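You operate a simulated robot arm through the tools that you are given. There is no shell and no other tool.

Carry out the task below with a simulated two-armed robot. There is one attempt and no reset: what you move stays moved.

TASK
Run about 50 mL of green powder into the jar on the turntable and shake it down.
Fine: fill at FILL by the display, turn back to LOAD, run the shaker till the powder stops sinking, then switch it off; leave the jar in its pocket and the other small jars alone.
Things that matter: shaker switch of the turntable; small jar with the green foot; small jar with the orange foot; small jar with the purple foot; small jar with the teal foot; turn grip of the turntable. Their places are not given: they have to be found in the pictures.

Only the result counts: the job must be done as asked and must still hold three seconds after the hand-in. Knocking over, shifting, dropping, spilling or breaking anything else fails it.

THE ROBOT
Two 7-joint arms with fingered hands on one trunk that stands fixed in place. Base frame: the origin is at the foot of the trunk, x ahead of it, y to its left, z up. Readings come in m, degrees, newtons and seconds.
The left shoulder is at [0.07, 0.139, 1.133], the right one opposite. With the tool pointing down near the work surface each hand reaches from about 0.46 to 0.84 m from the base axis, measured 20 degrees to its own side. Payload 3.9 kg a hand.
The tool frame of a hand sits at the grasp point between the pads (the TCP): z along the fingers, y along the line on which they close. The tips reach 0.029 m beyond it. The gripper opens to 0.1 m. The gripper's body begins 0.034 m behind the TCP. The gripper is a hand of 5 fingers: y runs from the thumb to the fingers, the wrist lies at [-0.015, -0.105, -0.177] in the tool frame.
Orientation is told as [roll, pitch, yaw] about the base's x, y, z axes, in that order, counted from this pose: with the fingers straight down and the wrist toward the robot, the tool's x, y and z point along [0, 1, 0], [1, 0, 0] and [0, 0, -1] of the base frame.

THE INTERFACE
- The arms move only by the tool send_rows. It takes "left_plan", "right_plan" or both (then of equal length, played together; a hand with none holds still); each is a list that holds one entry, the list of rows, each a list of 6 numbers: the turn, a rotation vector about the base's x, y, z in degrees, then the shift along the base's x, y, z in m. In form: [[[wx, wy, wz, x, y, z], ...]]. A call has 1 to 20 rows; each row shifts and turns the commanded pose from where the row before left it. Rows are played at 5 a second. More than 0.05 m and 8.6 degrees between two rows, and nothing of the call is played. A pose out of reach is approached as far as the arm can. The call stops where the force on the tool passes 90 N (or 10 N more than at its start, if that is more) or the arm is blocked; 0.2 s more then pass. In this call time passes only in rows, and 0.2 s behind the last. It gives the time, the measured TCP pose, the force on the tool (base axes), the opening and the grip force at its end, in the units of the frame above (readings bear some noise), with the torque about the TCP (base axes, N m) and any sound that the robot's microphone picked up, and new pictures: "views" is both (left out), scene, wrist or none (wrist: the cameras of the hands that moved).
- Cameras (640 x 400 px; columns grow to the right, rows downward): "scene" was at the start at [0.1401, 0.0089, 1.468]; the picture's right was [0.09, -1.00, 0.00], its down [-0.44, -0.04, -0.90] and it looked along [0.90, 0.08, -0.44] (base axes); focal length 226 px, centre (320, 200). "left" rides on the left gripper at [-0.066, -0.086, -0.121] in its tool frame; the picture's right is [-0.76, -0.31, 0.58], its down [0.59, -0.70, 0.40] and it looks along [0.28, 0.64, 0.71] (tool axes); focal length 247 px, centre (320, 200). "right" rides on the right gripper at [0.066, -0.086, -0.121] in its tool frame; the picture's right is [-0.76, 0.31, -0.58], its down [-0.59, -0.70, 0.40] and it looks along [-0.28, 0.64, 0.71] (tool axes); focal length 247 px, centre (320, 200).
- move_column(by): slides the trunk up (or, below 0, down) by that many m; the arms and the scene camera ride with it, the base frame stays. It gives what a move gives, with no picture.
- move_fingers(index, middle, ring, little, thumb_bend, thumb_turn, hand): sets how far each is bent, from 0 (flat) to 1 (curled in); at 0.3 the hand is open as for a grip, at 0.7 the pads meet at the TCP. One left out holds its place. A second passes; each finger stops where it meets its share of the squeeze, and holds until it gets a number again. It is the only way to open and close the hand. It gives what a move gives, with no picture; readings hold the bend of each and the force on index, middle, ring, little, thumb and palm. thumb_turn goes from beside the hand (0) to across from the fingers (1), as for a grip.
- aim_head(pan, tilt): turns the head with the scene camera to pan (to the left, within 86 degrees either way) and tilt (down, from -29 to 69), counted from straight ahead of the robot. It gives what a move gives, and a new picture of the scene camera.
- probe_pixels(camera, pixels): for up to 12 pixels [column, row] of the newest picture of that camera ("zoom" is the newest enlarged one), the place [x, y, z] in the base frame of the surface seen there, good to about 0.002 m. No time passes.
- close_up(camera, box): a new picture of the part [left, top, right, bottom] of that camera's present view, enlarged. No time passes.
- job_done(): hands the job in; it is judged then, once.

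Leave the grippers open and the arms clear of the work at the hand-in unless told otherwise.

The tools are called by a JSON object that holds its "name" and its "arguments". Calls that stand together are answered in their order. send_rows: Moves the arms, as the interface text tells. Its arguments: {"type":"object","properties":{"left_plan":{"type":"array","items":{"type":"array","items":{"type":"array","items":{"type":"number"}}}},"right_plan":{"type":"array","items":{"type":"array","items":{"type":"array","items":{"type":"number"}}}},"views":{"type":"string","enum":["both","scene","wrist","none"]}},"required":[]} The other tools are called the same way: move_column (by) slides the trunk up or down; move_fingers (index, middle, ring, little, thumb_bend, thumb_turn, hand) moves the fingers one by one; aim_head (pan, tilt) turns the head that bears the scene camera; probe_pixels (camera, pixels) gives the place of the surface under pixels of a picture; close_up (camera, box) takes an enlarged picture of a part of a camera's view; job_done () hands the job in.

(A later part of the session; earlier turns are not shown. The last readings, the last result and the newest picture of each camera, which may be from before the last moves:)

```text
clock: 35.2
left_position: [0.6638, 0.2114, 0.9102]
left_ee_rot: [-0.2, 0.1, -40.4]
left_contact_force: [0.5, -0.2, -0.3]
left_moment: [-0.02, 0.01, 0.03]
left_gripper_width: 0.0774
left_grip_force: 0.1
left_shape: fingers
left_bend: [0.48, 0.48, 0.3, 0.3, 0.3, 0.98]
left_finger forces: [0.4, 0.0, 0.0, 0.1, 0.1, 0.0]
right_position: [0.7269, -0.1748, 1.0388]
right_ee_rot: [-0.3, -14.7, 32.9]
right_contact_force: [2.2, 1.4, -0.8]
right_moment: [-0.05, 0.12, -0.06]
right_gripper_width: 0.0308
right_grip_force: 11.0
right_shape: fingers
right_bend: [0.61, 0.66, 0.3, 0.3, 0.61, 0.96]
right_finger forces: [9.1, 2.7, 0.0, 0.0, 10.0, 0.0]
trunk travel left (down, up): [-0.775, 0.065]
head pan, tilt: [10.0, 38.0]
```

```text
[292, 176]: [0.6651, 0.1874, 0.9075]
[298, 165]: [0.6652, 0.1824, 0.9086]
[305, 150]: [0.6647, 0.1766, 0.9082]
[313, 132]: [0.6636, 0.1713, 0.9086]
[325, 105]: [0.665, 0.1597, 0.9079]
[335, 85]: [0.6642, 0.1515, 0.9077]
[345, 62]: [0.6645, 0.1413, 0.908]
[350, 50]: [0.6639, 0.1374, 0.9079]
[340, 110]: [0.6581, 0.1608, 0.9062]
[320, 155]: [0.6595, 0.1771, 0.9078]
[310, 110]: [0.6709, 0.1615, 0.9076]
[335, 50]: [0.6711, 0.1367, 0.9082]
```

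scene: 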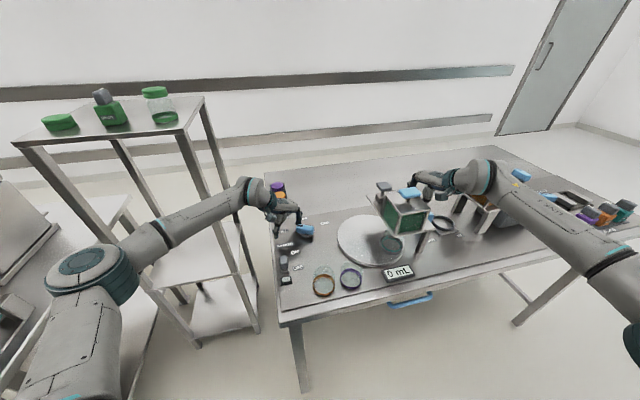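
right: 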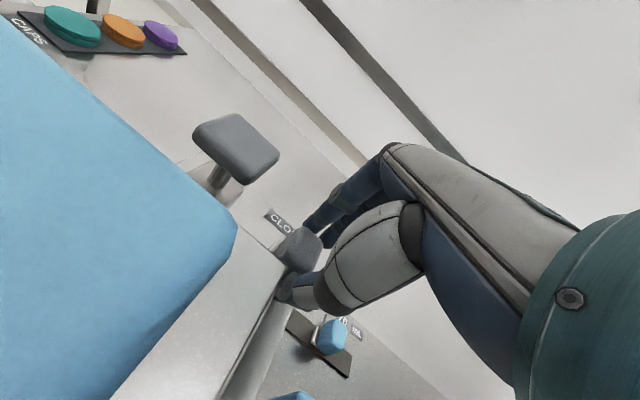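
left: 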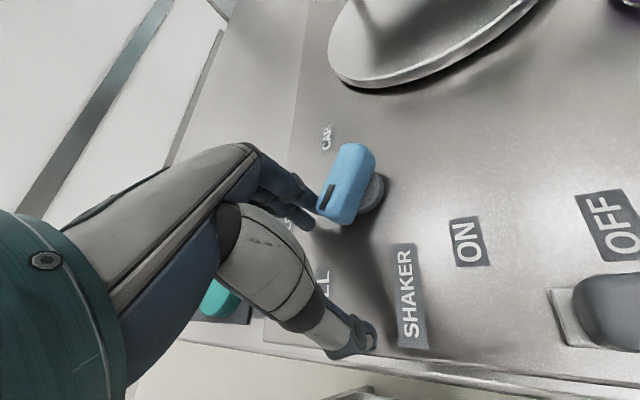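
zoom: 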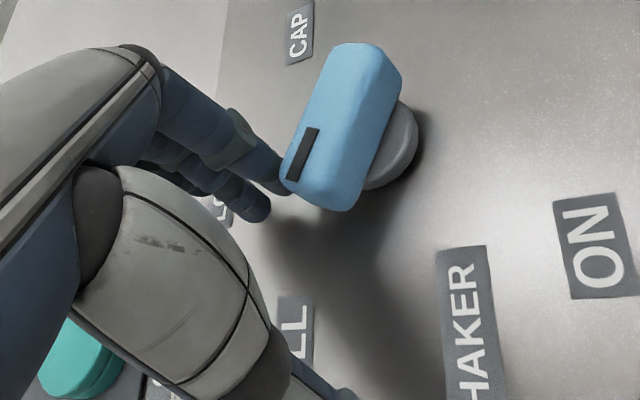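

The pointer now stands at about 88–89°, i.e. about 64° from LOAD. I measure the pocket ring exactly to see if it is centred under the hopper.

{"name": "close_up", "arguments": {"camera": "scene", "box": [370, 215, 420, 260]}}

{"name": "probe_pixels", "arguments": {"camera": "zoom", "pixels": [[105, 250], [120, 280], [150, 310], [200, 335], [250, 340], [300, 335], [340, 310], [90, 220], [100, 180], [360, 280], [370, 240], [220, 370]]}}

```text
8.89 times, centred on (395, 238) of scene
```

zoom: 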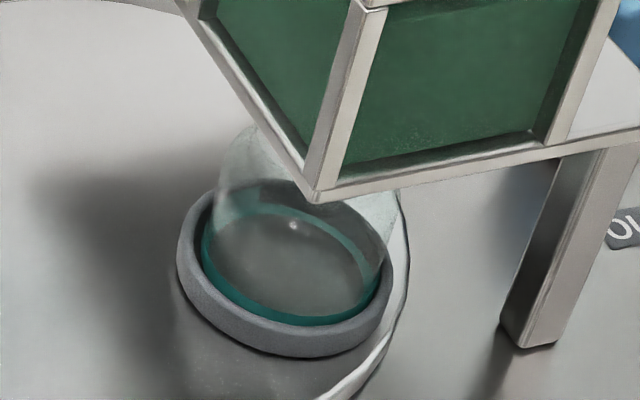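

```text
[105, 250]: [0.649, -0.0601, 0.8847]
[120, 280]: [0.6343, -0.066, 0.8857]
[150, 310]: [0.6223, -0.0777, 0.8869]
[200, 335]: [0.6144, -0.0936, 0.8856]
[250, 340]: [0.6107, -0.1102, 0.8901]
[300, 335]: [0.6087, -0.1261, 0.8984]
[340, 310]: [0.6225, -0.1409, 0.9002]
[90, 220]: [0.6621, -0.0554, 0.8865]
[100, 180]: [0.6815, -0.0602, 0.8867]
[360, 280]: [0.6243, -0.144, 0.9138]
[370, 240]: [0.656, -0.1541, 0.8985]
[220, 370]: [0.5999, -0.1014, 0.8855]
```

{"name": "probe_pixels", "arguments": {"camera": "zoom", "pixels": [[187, 240], [190, 275], [215, 310], [250, 330], [290, 338], [330, 330], [365, 310], [388, 280], [195, 205], [215, 185], [215, 270], [265, 315]]}}

```text
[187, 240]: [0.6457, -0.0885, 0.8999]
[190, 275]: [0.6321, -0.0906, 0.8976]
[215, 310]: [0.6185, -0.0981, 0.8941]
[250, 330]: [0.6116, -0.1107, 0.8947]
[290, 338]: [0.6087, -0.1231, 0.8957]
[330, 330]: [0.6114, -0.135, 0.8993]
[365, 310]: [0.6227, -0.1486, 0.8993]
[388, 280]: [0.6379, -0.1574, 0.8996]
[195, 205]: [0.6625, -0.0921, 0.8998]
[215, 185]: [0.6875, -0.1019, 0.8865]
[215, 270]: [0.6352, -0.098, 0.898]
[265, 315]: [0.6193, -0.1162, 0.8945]
```

The pocket is close to centred, but my two knob readings (84° → 89°) hint that the knob may not have been at its end stop yet. To be safe I close the gate again before turning further.

{"name": "send_rows", "arguments": {"right_plan": [[[0, 0, 0, 0.0155, 0.007, 0], [0, 0, 0, 0.0155, 0.007, 0], [0, 0, 0, 0.0125, 0.0055, 0]]], "views": "none"}}

{"name": "close_up", "arguments": {"camera": "scene", "box": [340, 180, 440, 290]}}

```text
clock: 36.0
left_position: [0.6652, 0.2106, 0.9106]
left_ee_rot: [-0.2, 0.1, -40.4]
left_contact_force: [0.6, 0.1, 0.5]
left_moment: [-0.03, 0.01, 0.0]
left_gripper_width: 0.0777
left_grip_force: 0.2
left_shape: fingers
left_bend: [0.48, 0.48, 0.3, 0.3, 0.3, 0.98]
left_finger forces: [0.1, 0.0, 0.0, 0.1, 0.0, 0.0]
right_position: [0.7717, -0.1538, 1.0385]
right_ee_rot: [-0.3, -14.5, 32.8]
right_contact_force: [2.2, -1.5, 0.2]
right_moment: [-0.11, 0.17, -0.02]
right_gripper_width: 0.0307
right_grip_force: 12.4
right_shape: fingers
right_bend: [0.62, 0.67, 0.3, 0.3, 0.61, 0.96]
right_finger forces: [9.2, 3.8, 0.0, 0.0, 10.8, 0.1]
trunk travel left (down, up): [-0.775, 0.065]
head pan, tilt: [10.0, 38.0]
```

```text
3.64 times, centred on (390, 235) of scene
```

zoom: 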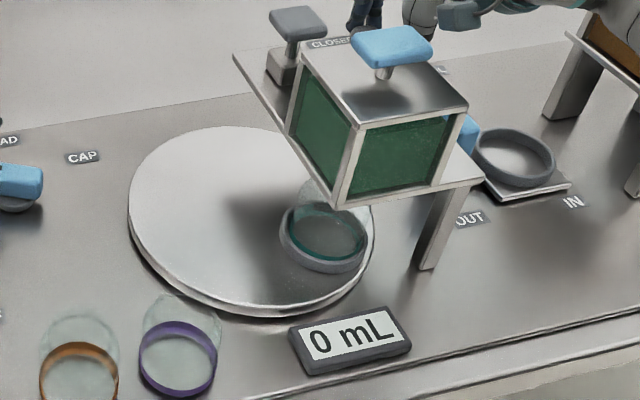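

Gate closed. Now I push the knob further in small steps while watching force and pointer.

{"name": "send_rows", "arguments": {"left_plan": [[[0, 0, 0, -0.004, 0, 0], [0, 0, 0, -0.004, 0, 0], [0, 0, 0, -0.003, 0, 0]]], "views": "wrist"}}

{"name": "close_up", "arguments": {"camera": "scene", "box": [370, 215, 420, 260]}}

{"name": "close_up", "arguments": {"camera": "left", "box": [240, 120, 440, 320]}}

```text
clock: 36.8
left_position: [0.6573, 0.2111, 0.9106]
left_ee_rot: [0.0, 0.0, -40.2]
left_contact_force: [14.3, 4.5, 1.0]
left_moment: [-0.01, -0.05, 0.5]
left_gripper_width: 0.0841
left_grip_force: 7.0
left_shape: fingers
left_bend: [0.42, 0.48, 0.3, 0.3, 0.3, 0.98]
left_finger forces: [14.1, 0.0, 0.0, 0.0, 0.1, 0.0]
right_position: [0.773, -0.1553, 1.038]
right_ee_rot: [-0.3, -14.5, 32.8]
right_contact_force: [1.6, -2.0, 2.4]
right_moment: [-0.1, 0.12, -0.06]
right_gripper_width: 0.0306
right_grip_force: 12.4
right_shape: fingers
right_bend: [0.62, 0.67, 0.3, 0.3, 0.61, 0.96]
right_finger forces: [9.2, 3.8, 0.0, 0.0, 11.3, 0.0]
trunk travel left (down, up): [-0.775, 0.065]
head pan, tilt: [10.0, 38.0]
```

left: 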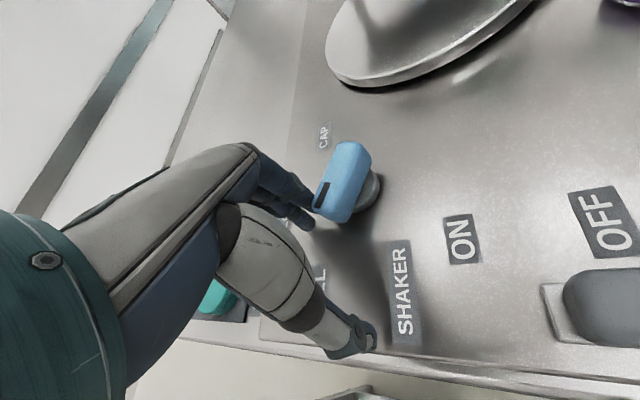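

```text
8.89 times, centred on (395, 238) of scene
```

zoom: 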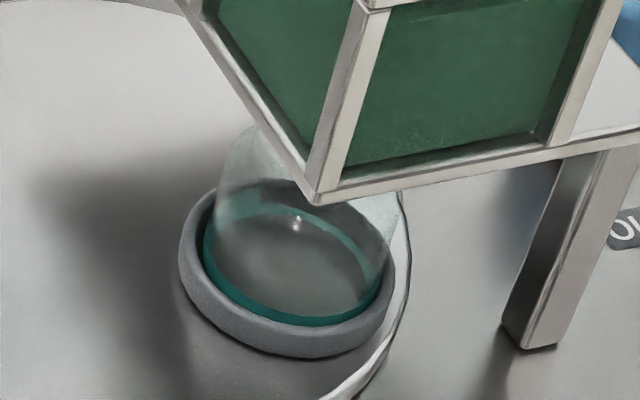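

```text
2.00 times, centred on (340, 220) of left
```

zoom: 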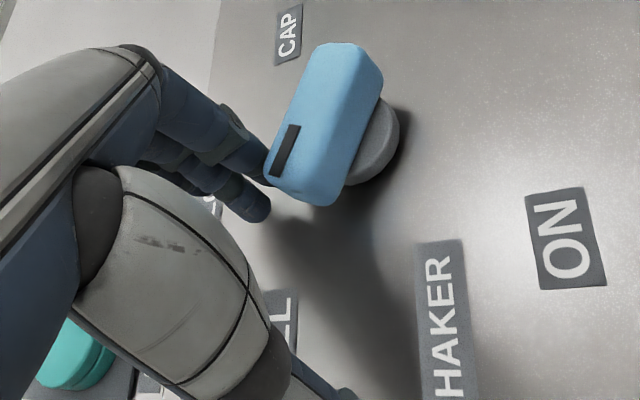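

The force went up to 14 N with no visible motion: this is the end stop. I ease off. Now I measure the disc's centre by probing its rim, to see how far the disc has turned between LOAD and here.

{"name": "send_rows", "arguments": {"left_plan": [[[0, 0, 0, 0.005, 0, 0], [0, 0, 0, 0.005, 0, 0]]], "views": "scene"}}

{"name": "close_up", "arguments": {"camera": "scene", "box": [330, 205, 420, 275]}}

{"name": "probe_pixels", "arguments": {"camera": "zoom", "pixels": [[60, 130], [75, 100], [110, 75], [160, 60], [210, 58], [60, 170], [80, 230], [120, 280], [180, 325], [260, 345], [330, 340], [400, 310]]}}

```text
clock: 37.4
left_position: [0.6651, 0.2093, 0.9106]
left_ee_rot: [-0.2, 0.3, -40.4]
left_contact_force: [2.3, 1.6, -0.5]
left_moment: [-0.02, 0.01, 0.04]
left_gripper_width: 0.0776
left_grip_force: 0.7
left_shape: fingers
left_bend: [0.47, 0.48, 0.3, 0.3, 0.3, 0.98]
left_finger forces: [1.1, 0.0, 0.1, 0.1, 0.0, 0.2]
right_position: [0.7721, -0.1557, 1.0369]
right_ee_rot: [-0.3, -14.6, 32.9]
right_contact_force: [3.3, -1.1, 1.5]
right_moment: [-0.13, 0.11, -0.06]
right_gripper_width: 0.0306
right_grip_force: 11.8
right_shape: fingers
right_bend: [0.62, 0.67, 0.3, 0.3, 0.61, 0.96]
right_finger forces: [9.2, 4.1, 0.0, 0.0, 10.8, 0.0]
trunk travel left (down, up): [-0.775, 0.065]
head pan, tilt: [10.0, 38.0]
```

scene: 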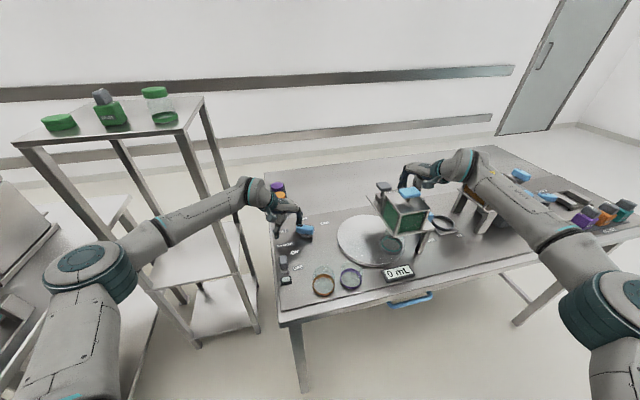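

```text
5.71 times, centred on (375, 240) of scene
```

zoom: 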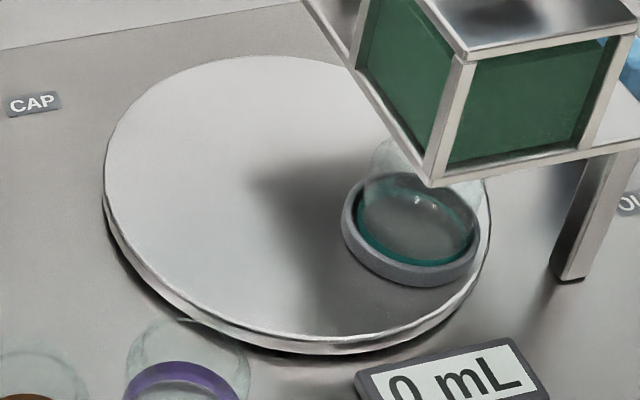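

```text
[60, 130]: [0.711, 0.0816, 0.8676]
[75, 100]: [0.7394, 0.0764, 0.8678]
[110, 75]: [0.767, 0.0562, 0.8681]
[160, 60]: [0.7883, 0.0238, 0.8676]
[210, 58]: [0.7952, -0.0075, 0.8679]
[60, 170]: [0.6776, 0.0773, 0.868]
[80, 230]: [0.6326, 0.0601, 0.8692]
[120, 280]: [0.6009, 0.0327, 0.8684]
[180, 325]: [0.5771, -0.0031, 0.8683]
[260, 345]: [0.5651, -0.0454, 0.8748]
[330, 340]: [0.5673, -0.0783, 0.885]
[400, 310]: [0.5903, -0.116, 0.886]
```

{"name": "probe_pixels", "arguments": {"camera": "zoom", "pixels": [[111, 165], [125, 130], [160, 92], [220, 65], [270, 60], [115, 205], [145, 250], [190, 292], [250, 325], [320, 338], [400, 325], [460, 280]]}}

```text
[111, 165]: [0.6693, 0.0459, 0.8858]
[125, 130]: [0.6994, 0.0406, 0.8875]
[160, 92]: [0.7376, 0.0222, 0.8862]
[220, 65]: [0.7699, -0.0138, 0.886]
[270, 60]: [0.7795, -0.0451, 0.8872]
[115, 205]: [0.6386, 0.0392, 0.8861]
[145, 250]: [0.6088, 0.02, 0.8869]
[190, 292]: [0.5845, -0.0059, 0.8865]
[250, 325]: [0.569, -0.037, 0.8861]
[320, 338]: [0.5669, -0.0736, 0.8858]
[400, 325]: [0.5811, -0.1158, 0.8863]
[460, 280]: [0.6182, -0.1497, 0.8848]
```

The disc has turned about 128° (knob ~64°), and the hopper centre lies at the same angle as the jar (245°), so the jar is where it should be. Perhaps the flow is just slow to start. I open the gate fully again and wait longer, watching the display.

{"name": "send_rows", "arguments": {"right_plan": [[[0, 0, 0, -0.0155, -0.007, 0], [0, 0, 0, -0.0155, -0.007, 0], [0, 0, 0, -0.0145, -0.0065, 0.0005], [0, 0, 0, -0.002, -0.001, 0]]], "views": "none"}}

{"name": "close_up", "arguments": {"camera": "scene", "box": [340, 180, 440, 290]}}

{"name": "close_up", "arguments": {"camera": "right", "box": [180, 150, 400, 350]}}

```text
clock: 38.4
left_position: [0.667, 0.2091, 0.9107]
left_ee_rot: [-0.1, 0.2, -40.2]
left_contact_force: [-0.3, -0.7, -0.7]
left_moment: [0.01, 0.0, 0.01]
left_gripper_width: 0.0771
left_grip_force: 0.0
left_shape: fingers
left_bend: [0.48, 0.48, 0.3, 0.3, 0.3, 0.98]
left_finger forces: [0.1, 0.0, 0.0, 0.0, 0.0, 0.1]
right_position: [0.7243, -0.1767, 1.0378]
right_ee_rot: [-0.4, -14.7, 32.8]
right_contact_force: [12.4, -0.2, -0.2]
right_moment: [-0.07, -0.12, -0.13]
right_gripper_width: 0.0308
right_grip_force: 13.0
right_shape: fingers
right_bend: [0.59, 0.65, 0.3, 0.3, 0.62, 0.97]
right_finger forces: [13.2, 6.2, 0.0, 0.1, 6.8, 0.0]
trunk travel left (down, up): [-0.775, 0.065]
head pan, tilt: [10.0, 38.0]
```

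```text
3.64 times, centred on (390, 235) of scene
```

zoom: 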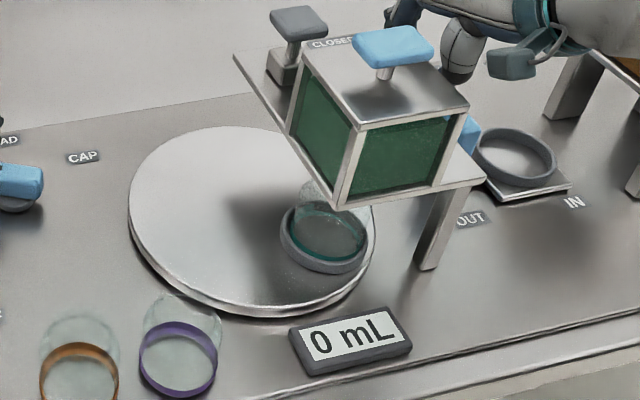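

```text
2.00 times, centred on (290, 250) of right
```

zoom: 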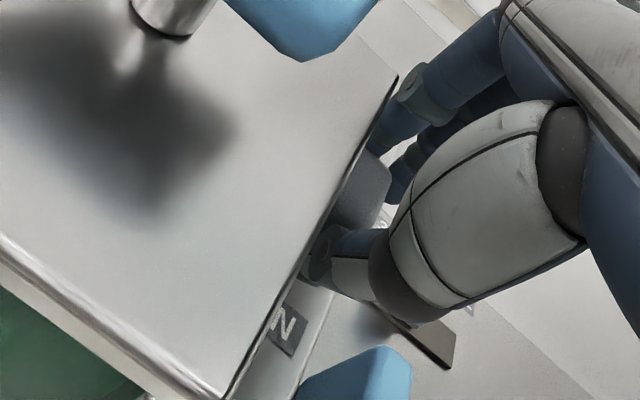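

At the OPEN stop again; I wait 2 s.

{"name": "send_rows", "arguments": {"right_plan": [[[0, 0, 0, 0.002, 0.0008, 0], [0, 0, 0, 0, 0, 0], [0, 0, 0, 0, 0, 0], [0, 0, 0, 0, 0, 0], [0, 0, 0, 0, 0, 0], [0, 0, 0, 0, 0, 0], [0, 0, 0, 0, 0, 0], [0, 0, 0, 0, 0, 0]]], "views": "none"}}

{"name": "close_up", "arguments": {"camera": "scene", "box": [340, 180, 440, 290]}}

```text
clock: 40.2
left_position: [0.6648, 0.2089, 0.9106]
left_ee_rot: [-0.2, 0.3, -40.3]
left_contact_force: [0.7, -0.5, 1.2]
left_moment: [0.0, -0.03, 0.0]
left_gripper_width: 0.0772
left_grip_force: 0.1
left_shape: fingers
left_bend: [0.48, 0.48, 0.3, 0.3, 0.3, 0.98]
left_finger forces: [0.2, 0.0, 0.0, 0.0, 0.0, 0.0]
right_position: [0.7253, -0.1766, 1.0377]
right_ee_rot: [-0.4, -14.6, 32.8]
right_contact_force: [5.1, -1.9, -0.6]
right_moment: [-0.07, 0.03, -0.13]
right_gripper_width: 0.0307
right_grip_force: 12.2
right_shape: fingers
right_bend: [0.6, 0.66, 0.3, 0.3, 0.62, 0.97]
right_finger forces: [10.2, 4.7, 0.0, 0.0, 9.5, 0.0]
trunk travel left (down, up): [-0.775, 0.065]
head pan, tilt: [10.0, 38.0]
```

```text
3.64 times, centred on (390, 235) of scene
```

zoom: 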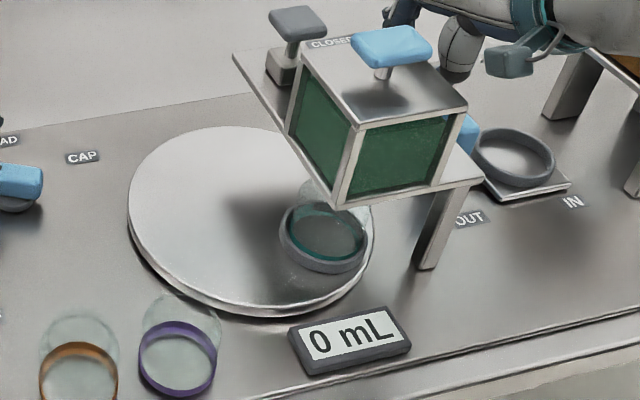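

Still nothing: with the gate open and the jar at FILL, another part must hold the powder back. I close the gate again for safety and lift the left hand away to look at handle 1 and the hopper closely.

{"name": "send_rows", "arguments": {"left_plan": [[[0, 0, 0, 0.012, -0.012, 0], [0, 0, 0, 0.005, -0.01, 0.03], [0, 0, 0, -0.01, -0.01, 0.045], [0, 0, 0, -0.015, -0.01, 0.045], [0, 0, 0, -0.015, -0.01, 0.045], [0, 0, 0, -0.015, -0.01, 0.045]]], "right_plan": [[[0, 0, 0, 0.0155, 0.007, 0], [0, 0, 0, 0.0155, 0.007, 0], [0, 0, 0, 0.0145, 0.0063, 0], [0, 0, 0, 0, 0, 0], [0, 0, 0, 0, 0, 0], [0, 0, 0, 0, 0, 0]]], "views": "both"}}

{"name": "close_up", "arguments": {"camera": "left", "box": [380, 0, 640, 200]}}

```text
clock: 41.6
left_position: [0.6264, 0.1474, 1.121]
left_ee_rot: [0.0, 0.2, -40.1]
left_contact_force: [-0.3, -0.5, -0.7]
left_moment: [0.01, -0.01, 0.01]
left_gripper_width: 0.0773
left_grip_force: 0.0
left_shape: fingers
left_bend: [0.48, 0.48, 0.3, 0.3, 0.3, 0.98]
left_finger forces: [0.0, 0.0, 0.0, 0.0, 0.0, 0.1]
right_position: [0.7698, -0.1559, 1.039]
right_ee_rot: [-0.3, -14.7, 32.9]
right_contact_force: [2.7, -3.3, -0.8]
right_moment: [-0.17, 0.13, -0.09]
right_gripper_width: 0.0306
right_grip_force: 12.5
right_shape: fingers
right_bend: [0.62, 0.67, 0.3, 0.3, 0.61, 0.96]
right_finger forces: [9.1, 5.0, 0.1, 0.0, 11.3, 0.2]
trunk travel left (down, up): [-0.775, 0.065]
head pan, tilt: [10.0, 38.0]
```

scene: 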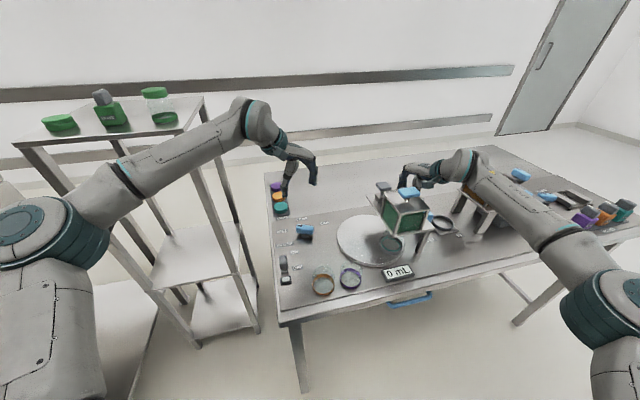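
right: 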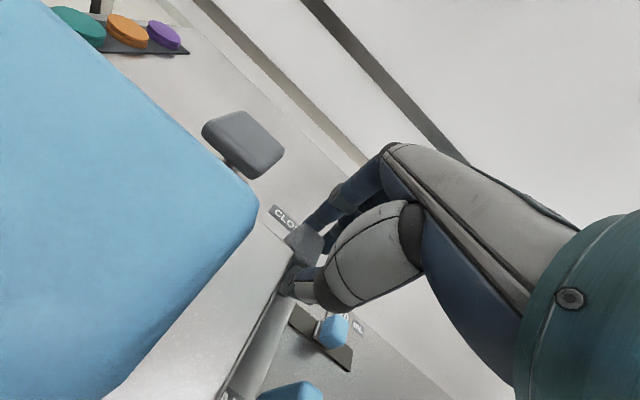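
left: 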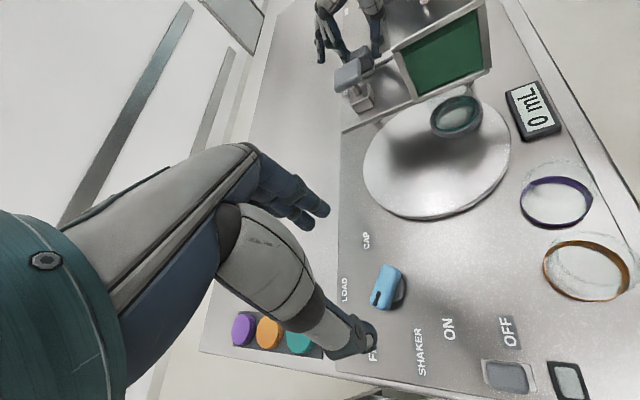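

```text
2.00 times, centred on (510, 100) of left
```

zoom: 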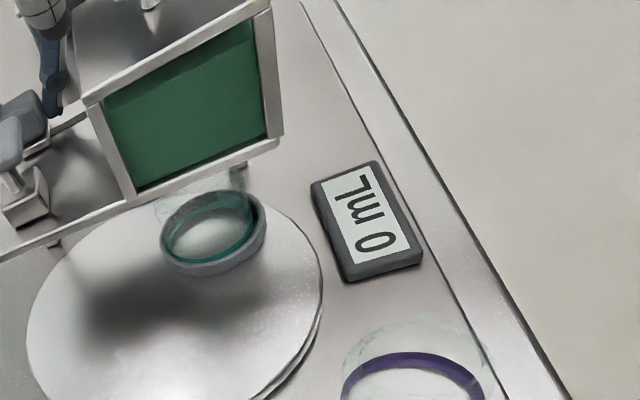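

{"name": "close_up", "arguments": {"camera": "left", "box": [310, 0, 500, 150]}}

{"name": "close_up", "arguments": {"camera": "left", "box": [320, 40, 420, 130]}}

```text
2.67 times, centred on (405, 75) of left
```

zoom: 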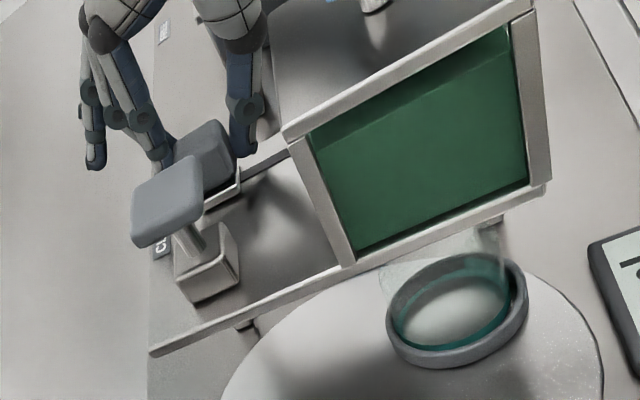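

```text
4.44 times, centred on (370, 85) of left
```

zoom: 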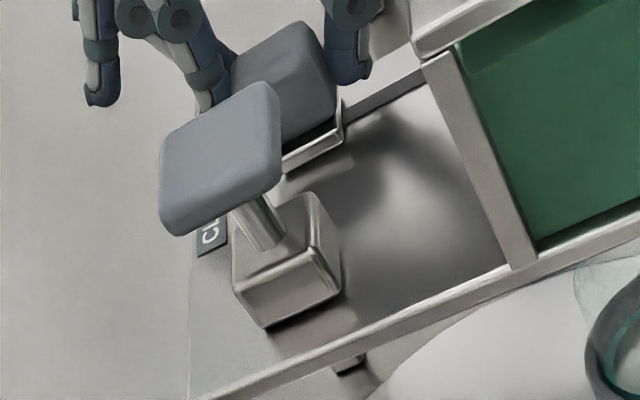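

Handle 1 is a cap press (its plunger shows below the plate). So I check more exactly whether the knob stands at FILL or past it: I zoom on the knob and its labels and probe them.

{"name": "close_up", "arguments": {"camera": "left", "box": [330, 220, 430, 370]}}

{"name": "close_up", "arguments": {"camera": "scene", "box": [265, 205, 335, 265]}}

```text
2.67 times, centred on (380, 295) of left
```

zoom: 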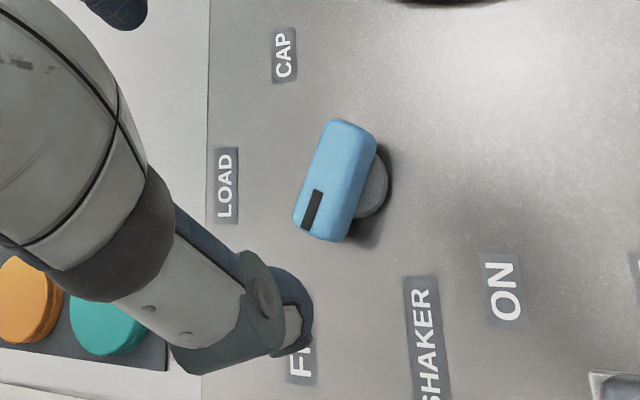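

```text
6.67 times, centred on (300, 235) of scene
```

zoom: 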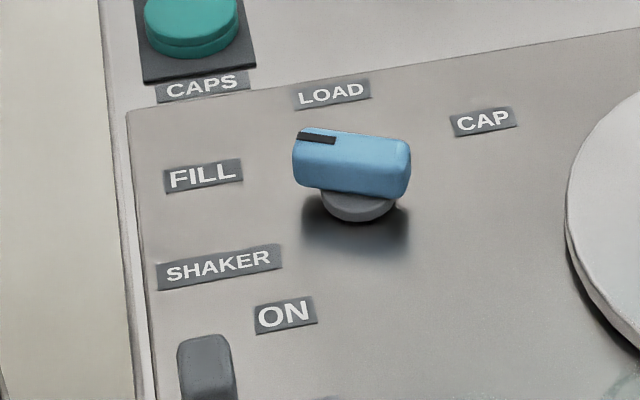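

{"name": "probe_pixels", "arguments": {"camera": "zoom", "pixels": [[203, 177], [167, 184], [241, 169], [332, 93], [295, 101], [370, 86], [483, 121], [452, 126], [515, 116], [205, 163], [330, 82], [485, 132]]}}

{"name": "probe_pixels", "arguments": {"camera": "zoom", "pixels": [[300, 137], [315, 139], [330, 140], [345, 142], [360, 143], [380, 146], [395, 148], [405, 150], [355, 215], [330, 205], [390, 207], [360, 220]]}}

```text
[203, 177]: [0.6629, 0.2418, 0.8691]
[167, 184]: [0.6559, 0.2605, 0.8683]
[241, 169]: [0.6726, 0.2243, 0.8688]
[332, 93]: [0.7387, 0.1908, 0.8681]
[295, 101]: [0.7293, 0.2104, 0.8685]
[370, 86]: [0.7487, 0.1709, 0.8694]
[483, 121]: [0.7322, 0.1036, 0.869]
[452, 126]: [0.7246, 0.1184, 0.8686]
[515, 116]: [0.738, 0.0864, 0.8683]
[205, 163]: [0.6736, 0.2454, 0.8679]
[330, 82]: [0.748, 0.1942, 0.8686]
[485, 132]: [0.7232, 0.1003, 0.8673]
```

```text
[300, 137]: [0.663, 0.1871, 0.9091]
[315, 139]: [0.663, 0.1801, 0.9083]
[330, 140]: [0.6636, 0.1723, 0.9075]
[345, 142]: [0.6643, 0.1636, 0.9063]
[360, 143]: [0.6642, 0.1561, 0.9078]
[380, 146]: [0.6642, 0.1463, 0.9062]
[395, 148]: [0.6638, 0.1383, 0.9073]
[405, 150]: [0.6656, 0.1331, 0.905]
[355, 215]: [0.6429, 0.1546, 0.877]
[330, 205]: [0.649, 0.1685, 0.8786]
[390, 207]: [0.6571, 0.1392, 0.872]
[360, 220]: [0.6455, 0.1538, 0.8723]
```

The pointer stands at about 65° left of LOAD, in line with the FILL label, but I can't tell whether the end stop lies a few degrees past the true FILL position. I want to be able to turn it finely both ways, so I try to bring the left hand to yaw ≈0° above the knob.

{"name": "send_rows", "arguments": {"left_plan": [[[0, 0, 8, 0.007, 0.003, -0.01], [0, 0, 8, 0.007, 0.003, -0.01], [0, 0, 8, 0.007, 0.003, -0.01], [0, 0, 8, 0.007, 0.002, -0.01], [0, 0, 8, 0.007, 0.001, -0.01]]], "views": "both"}}

```text
clock: 42.8
left_position: [0.6619, 0.1595, 1.07]
left_ee_rot: [-0.1, 0.3, -0.1]
left_contact_force: [0.0, 0.0, -0.5]
left_moment: [-0.03, -0.01, 0.01]
left_gripper_width: 0.0774
left_grip_force: 0.1
left_shape: fingers
left_bend: [0.48, 0.48, 0.3, 0.3, 0.3, 0.98]
left_finger forces: [0.0, 0.1, 0.0, 0.0, 0.0, 0.0]
left hand out of reach, approached as far as the arm can: row 2
right_position: [0.7721, -0.1548, 1.0387]
right_ee_rot: [-0.2, -14.7, 32.9]
right_contact_force: [4.0, -5.2, 1.0]
right_moment: [-0.19, 0.1, -0.08]
right_gripper_width: 0.0306
right_grip_force: 12.1
right_shape: fingers
right_bend: [0.62, 0.67, 0.3, 0.3, 0.61, 0.96]
right_finger forces: [9.5, 5.1, 0.1, 0.2, 11.0, 0.0]
trunk travel left (down, up): [-0.775, 0.065]
head pan, tilt: [10.0, 38.0]
```

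scene: 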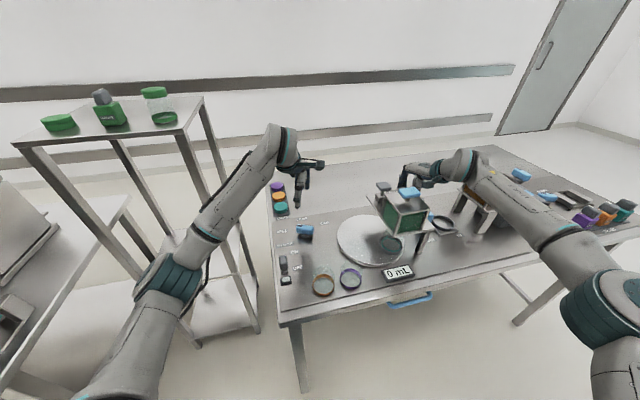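
left: 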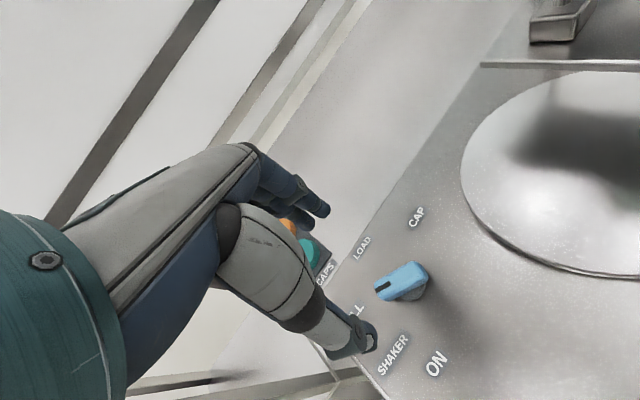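

The left arm reached yaw 0° above the knob. I check the caps rack's place before descending there.

{"name": "probe_pixels", "arguments": {"camera": "scene", "pixels": [[281, 206], [279, 195], [287, 213], [276, 214], [297, 196]]}}

{"name": "move_fingers", "arguments": {"hand": "left", "index": 0.3, "middle": 0.3}}

{"name": "probe_pixels", "arguments": {"camera": "left", "pixels": [[370, 340], [325, 210], [316, 262], [300, 245], [383, 288], [425, 270]]}}

```text
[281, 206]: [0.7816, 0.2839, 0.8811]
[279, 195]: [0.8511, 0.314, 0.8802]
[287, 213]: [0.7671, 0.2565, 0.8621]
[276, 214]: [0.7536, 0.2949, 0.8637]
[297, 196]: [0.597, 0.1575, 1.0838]
```

```text
clock: 43.8
left_position: [0.6622, 0.1591, 1.0711]
left_ee_rot: [-0.1, 0.1, -0.4]
left_contact_force: [-0.1, -0.2, 0.2]
left_moment: [-0.02, 0.02, 0.02]
left_gripper_width: 0.0987
left_grip_force: 0.1
left_shape: fingers
left_bend: [0.3, 0.3, 0.3, 0.3, 0.3, 0.98]
left_finger forces: [0.0, 0.0, 0.0, 0.0, 0.1, 0.1]
right_position: [0.7714, -0.155, 1.0375]
right_ee_rot: [-0.3, -14.6, 32.8]
right_contact_force: [4.6, -4.7, 0.4]
right_moment: [-0.18, 0.14, -0.11]
right_gripper_width: 0.0308
right_grip_force: 12.8
right_shape: fingers
right_bend: [0.62, 0.67, 0.3, 0.3, 0.61, 0.97]
right_finger forces: [9.3, 5.1, 0.0, 0.0, 11.1, 0.0]
trunk travel left (down, up): [-0.775, 0.065]
head pan, tilt: [10.0, 38.0]
```

```text
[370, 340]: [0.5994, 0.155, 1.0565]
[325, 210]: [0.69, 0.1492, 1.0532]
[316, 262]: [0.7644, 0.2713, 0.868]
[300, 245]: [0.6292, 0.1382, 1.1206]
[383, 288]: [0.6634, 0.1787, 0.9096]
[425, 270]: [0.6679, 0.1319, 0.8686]
```

The caps rack is at x>0.75, y>0.25 – clear. I descend over the bar.

{"name": "send_rows", "arguments": {"left_plan": [[[0, 0, 0, 0.001, 0, -0.04], [0, 0, 0, 0.001, 0, -0.04], [0, 0, 0, 0, 0, -0.04], [0, 0, 0, 0, 0, -0.027], [0, 0, 0, 0, 0, -0.01]]], "views": "both"}}

{"name": "close_up", "arguments": {"camera": "scene", "box": [265, 185, 345, 265]}}

```text
clock: 45.0
left_position: [0.6835, 0.1639, 0.9506]
left_ee_rot: [0.9, 1.1, -1.3]
left_contact_force: [0.1, 0.2, -0.2]
left_moment: [0.02, 0.02, 0.04]
left_gripper_width: 0.0985
left_grip_force: 0.0
left_shape: fingers
left_bend: [0.3, 0.3, 0.3, 0.3, 0.3, 0.98]
left_finger forces: [0.0, 0.0, 0.1, 0.1, 0.0, 0.0]
left hand out of reach, approached as far as the arm can: row 3, 4, 5
right_position: [0.7709, -0.1548, 1.0393]
right_ee_rot: [-0.3, -14.6, 32.8]
right_contact_force: [3.5, -4.8, -0.1]
right_moment: [-0.16, 0.08, -0.06]
right_gripper_width: 0.0308
right_grip_force: 12.8
right_shape: fingers
right_bend: [0.62, 0.67, 0.3, 0.3, 0.61, 0.97]
right_finger forces: [9.5, 5.1, 0.1, 0.0, 11.0, 0.0]
trunk travel left (down, up): [-0.775, 0.065]
head pan, tilt: [10.0, 38.0]
```

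scene: 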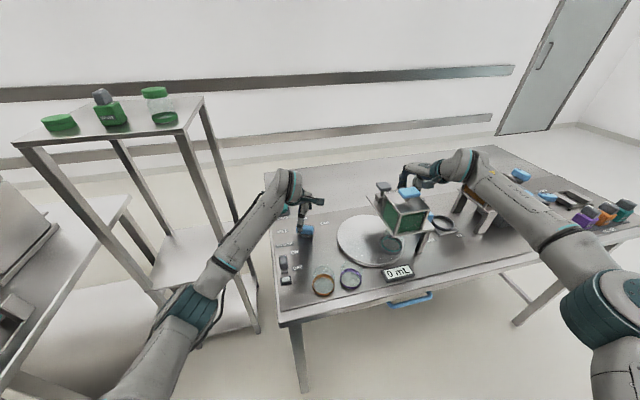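
left: 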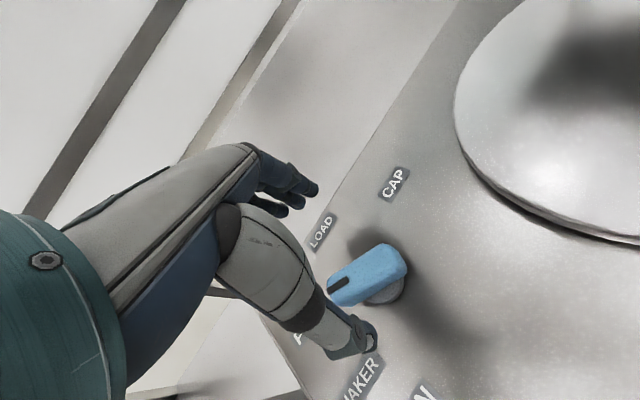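

```text
5.00 times, centred on (305, 225) of scene
```

zoom: 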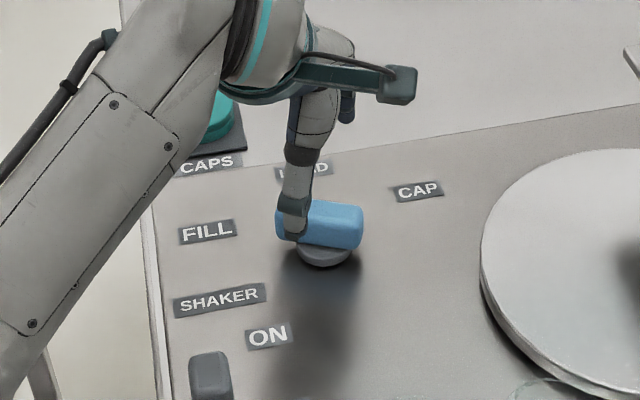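

The hand can't get lower at yaw 0°. Before retrying, I look again at the other equipment for hints why no powder runs (rack, shelf, hopper).

{"name": "close_up", "arguments": {"camera": "scene", "box": [490, 155, 640, 245]}}

{"name": "close_up", "arguments": {"camera": "scene", "box": [30, 70, 220, 180]}}

{"name": "close_up", "arguments": {"camera": "scene", "box": [360, 160, 470, 250]}}

```text
4.27 times, centred on (565, 200) of scene
```

zoom: 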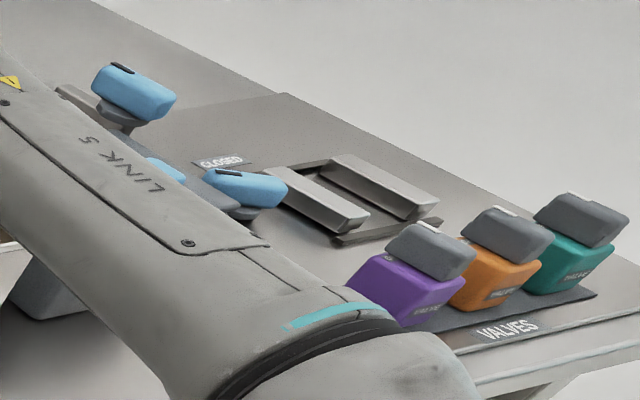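

```text
3.37 times, centred on (125, 125) of scene
```

zoom: 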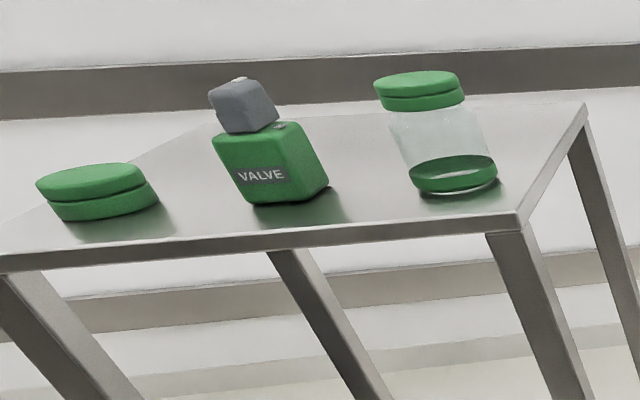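

```text
4.44 times, centred on (415, 205) of scene
```

zoom: 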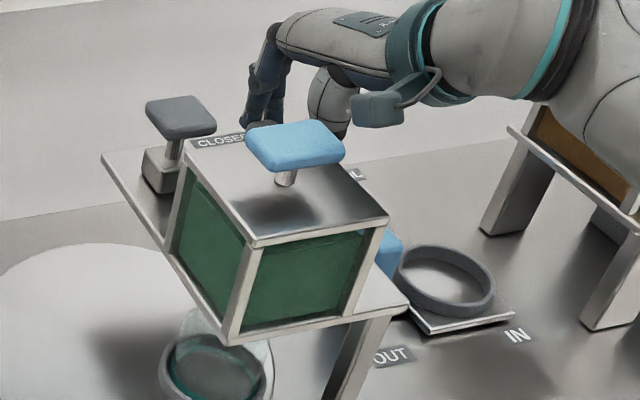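

The shelf holds the green-foot jar, a cap and a valve; the valves belong to the other device. So the most likely cause is the station angle: I'll test by nudging the knob back slightly with the gate open. First I raise the left hand and go back to yaw −45°.

{"name": "send_rows", "arguments": {"left_plan": [[[0, 0, 0, -0.005, 0, 0.045], [0, 0, 0, -0.005, 0, 0.045], [0, 0, 0, -0.005, 0, 0.04], [0, 0, -8, -0.005, 0, 0], [0, 0, -8, 0, 0, 0], [0, 0, -8, 0, 0, 0], [0, 0, -8, 0.005, -0.003, 0], [0, 0, -8, 0.005, -0.003, 0], [0, 0, -4, 0.005, -0.002, 0]]], "views": "both"}}

```text
clock: 47.0
left_position: [0.6771, 0.1568, 1.0798]
left_ee_rot: [0.0, 0.2, -44.5]
left_contact_force: [0.3, -0.7, -1.2]
left_moment: [0.02, -0.02, 0.02]
left_gripper_width: 0.0985
left_grip_force: 0.0
left_shape: fingers
left_bend: [0.3, 0.3, 0.3, 0.3, 0.3, 0.98]
left_finger forces: [0.1, 0.0, 0.0, 0.1, 0.1, 0.1]
right_position: [0.7716, -0.1548, 1.0375]
right_ee_rot: [-0.4, -14.6, 32.8]
right_contact_force: [2.9, -4.7, 0.5]
right_moment: [-0.2, 0.12, -0.12]
right_gripper_width: 0.0307
right_grip_force: 12.5
right_shape: fingers
right_bend: [0.62, 0.67, 0.3, 0.3, 0.61, 0.97]
right_finger forces: [9.2, 5.3, 0.0, 0.0, 10.9, 0.0]
trunk travel left (down, up): [-0.775, 0.065]
head pan, tilt: [10.0, 38.0]
```

scene: 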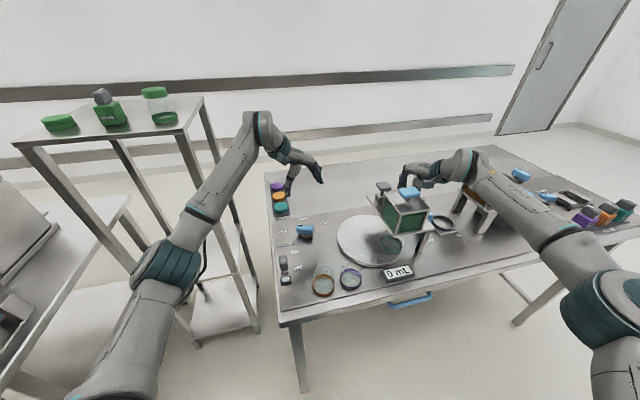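
left: 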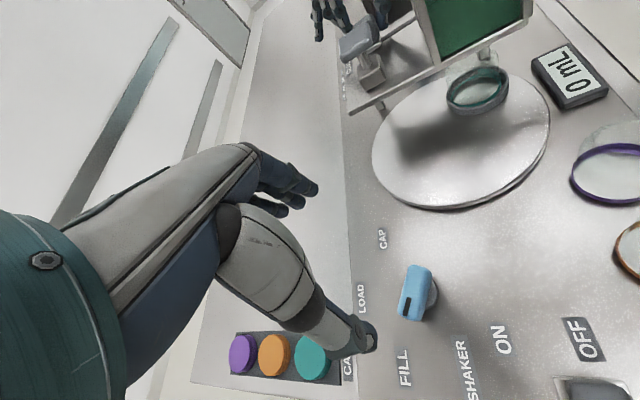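

Good view: I zoom on the jar below the hopper, and on the knob with its labels.

{"name": "close_up", "arguments": {"camera": "left", "box": [400, 20, 550, 130]}}

{"name": "close_up", "arguments": {"camera": "left", "box": [340, 220, 480, 400]}}

{"name": "probe_pixels", "arguments": {"camera": "zoom", "pixels": [[144, 340], [50, 173], [95, 45], [150, 190], [165, 165], [175, 135], [180, 110], [155, 175], [170, 150], [215, 160], [200, 200], [210, 120]]}}

```text
3.64 times, centred on (475, 75) of left
```

zoom: 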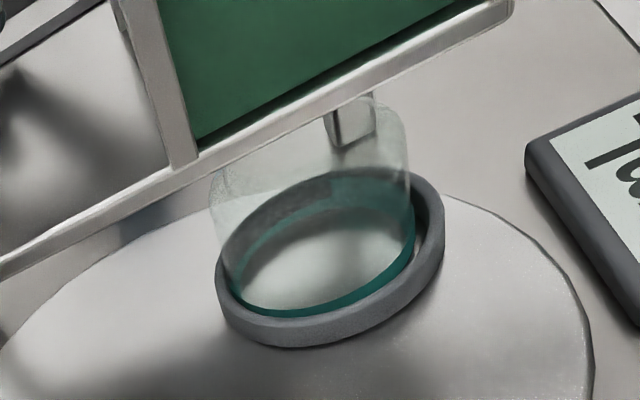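

```text
2.22 times, centred on (410, 310) of left
```

zoom: 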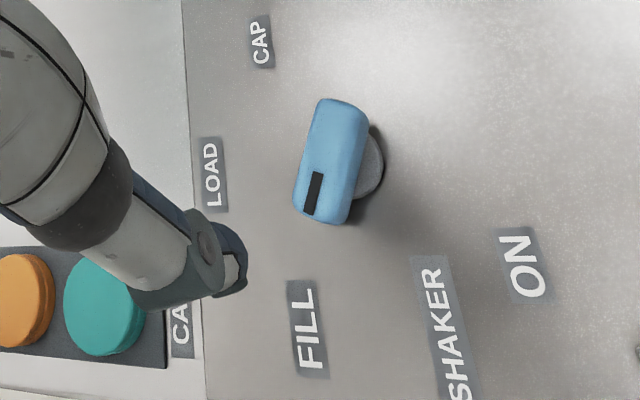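

```text
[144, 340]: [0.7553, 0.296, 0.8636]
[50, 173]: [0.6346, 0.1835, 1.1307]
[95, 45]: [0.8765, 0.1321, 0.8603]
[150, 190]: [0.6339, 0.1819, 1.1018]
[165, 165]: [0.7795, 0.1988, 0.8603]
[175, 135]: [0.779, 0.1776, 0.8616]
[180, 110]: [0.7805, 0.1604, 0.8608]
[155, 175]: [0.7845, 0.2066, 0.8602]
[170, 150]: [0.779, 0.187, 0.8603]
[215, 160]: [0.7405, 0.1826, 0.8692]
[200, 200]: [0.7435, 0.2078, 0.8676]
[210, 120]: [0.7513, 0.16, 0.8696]
```

{"name": "probe_pixels", "arguments": {"camera": "zoom", "pixels": [[261, 43], [211, 175], [308, 328], [310, 208], [314, 190], [319, 172], [325, 145], [332, 115], [336, 102], [370, 165], [375, 180], [380, 150]]}}

```text
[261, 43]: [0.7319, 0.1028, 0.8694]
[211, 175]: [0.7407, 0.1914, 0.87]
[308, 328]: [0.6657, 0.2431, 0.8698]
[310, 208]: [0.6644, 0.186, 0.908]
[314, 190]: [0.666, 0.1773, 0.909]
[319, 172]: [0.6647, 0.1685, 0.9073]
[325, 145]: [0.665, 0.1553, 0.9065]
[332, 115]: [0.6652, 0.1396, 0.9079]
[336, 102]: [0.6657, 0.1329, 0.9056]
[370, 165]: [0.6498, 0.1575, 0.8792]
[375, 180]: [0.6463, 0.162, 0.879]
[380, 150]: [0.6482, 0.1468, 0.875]
```

The pointer (line x≈0.665) aims right at the FILL label centre (0.6645,0.243). I still want to test small nudges with the gate open. I descend the left hand so the thumb comes to the left of the bar's tip and the fingers right of it.

{"name": "send_rows", "arguments": {"left_plan": [[[0, 0, 0, 0.004, -0.001, -0.042], [0, 0, 0, 0.004, -0.001, -0.042], [0, 0, 0, 0.0025, -0.0015, -0.042], [0, 0, 0, 0, 0, -0.03], [0, 0, 0, 0, 0, -0.012]]], "views": "both"}}

{"name": "close_up", "arguments": {"camera": "left", "box": [220, 130, 460, 370]}}

{"name": "close_up", "arguments": {"camera": "scene", "box": [265, 185, 345, 265]}}

```text
clock: 48.2
left_position: [0.6865, 0.1525, 0.9127]
left_ee_rot: [-0.1, 0.2, -44.3]
left_contact_force: [-0.5, -0.3, -0.1]
left_moment: [-0.02, -0.02, 0.03]
left_gripper_width: 0.0987
left_grip_force: 0.1
left_shape: fingers
left_bend: [0.3, 0.3, 0.3, 0.3, 0.3, 0.98]
left_finger forces: [0.0, 0.0, 0.1, 0.0, 0.0, 0.0]
right_position: [0.7716, -0.1565, 1.0388]
right_ee_rot: [-0.2, -14.5, 32.9]
right_contact_force: [3.8, -4.4, 0.4]
right_moment: [-0.16, 0.08, -0.1]
right_gripper_width: 0.0305
right_grip_force: 12.5
right_shape: fingers
right_bend: [0.62, 0.67, 0.3, 0.3, 0.61, 0.97]
right_finger forces: [9.5, 5.2, 0.0, 0.0, 11.0, 0.0]
trunk travel left (down, up): [-0.775, 0.065]
head pan, tilt: [10.0, 38.0]
```

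scene: 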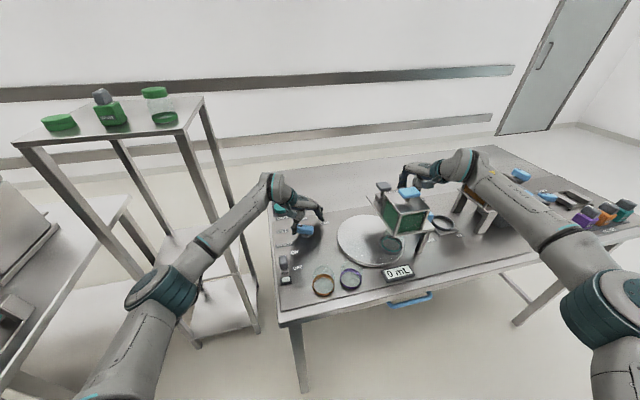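
left: 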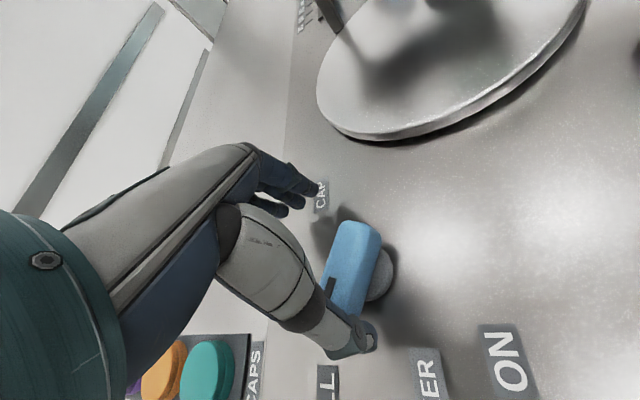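

```text
1.67 times, centred on (340, 250) of left
```

zoom: 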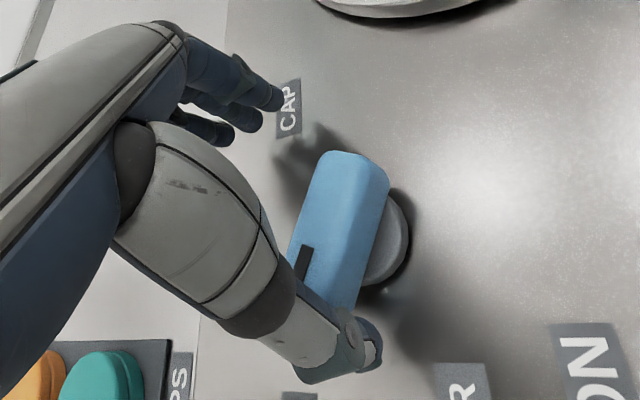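

```text
5.00 times, centred on (305, 225) of scene
```

zoom: 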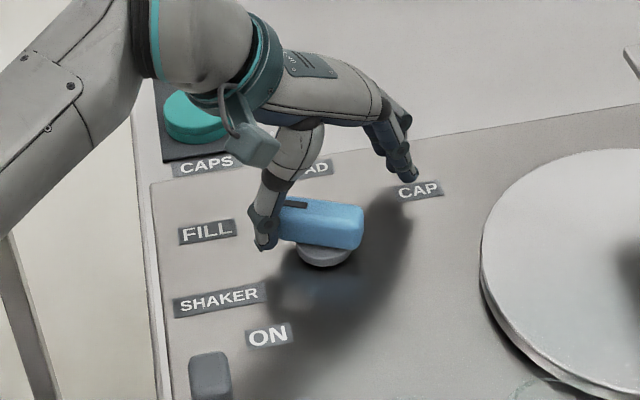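

The thumb is next to the bar's left flank at its tip. I open the gate again, then nudge the knob back (clockwise) in millimetre steps, watching the display.

{"name": "send_rows", "arguments": {"right_plan": [[[0, 0, 0, -0.0155, -0.007, 0], [0, 0, 0, -0.0155, -0.007, 0], [0, 0, 0, -0.0145, -0.0065, 0.0005]]], "left_plan": [[[0, 0, 0, 0.001, 0, 0], [0, 0, 0, 0.001, 0, 0], [0, 0, 0, 0.001, 0, 0]]], "views": "none"}}

{"name": "close_up", "arguments": {"camera": "scene", "box": [265, 170, 445, 290]}}

```text
clock: 49.0
left_position: [0.6907, 0.1534, 0.9116]
left_ee_rot: [-0.1, 0.2, -44.3]
left_contact_force: [-1.4, 0.1, 1.8]
left_moment: [0.04, 0.07, 0.05]
left_gripper_width: 0.0996
left_grip_force: 0.7
left_shape: fingers
left_bend: [0.3, 0.3, 0.3, 0.3, 0.29, 0.97]
left_finger forces: [0.0, 0.1, 0.0, 0.0, 1.6, 0.0]
right_position: [0.7274, -0.1751, 1.039]
right_ee_rot: [-0.4, -14.7, 32.9]
right_contact_force: [5.3, -3.2, -0.7]
right_moment: [-0.15, 0.08, -0.09]
right_gripper_width: 0.0306
right_grip_force: 12.2
right_shape: fingers
right_bend: [0.61, 0.66, 0.3, 0.3, 0.61, 0.97]
right_finger forces: [9.3, 4.8, 0.0, 0.0, 10.2, 0.0]
trunk travel left (down, up): [-0.775, 0.065]
head pan, tilt: [10.0, 38.0]
```

```text
3.33 times, centred on (355, 230) of scene
```

zoom: 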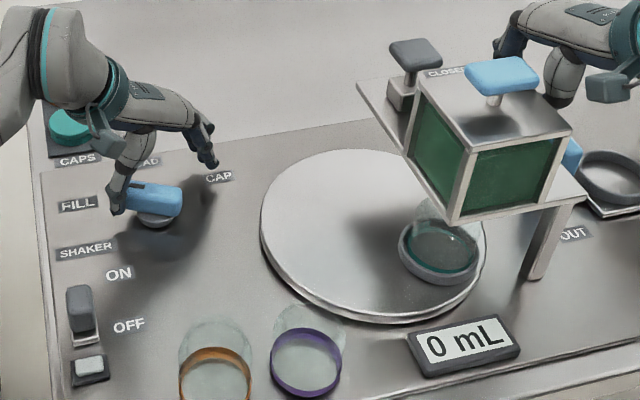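

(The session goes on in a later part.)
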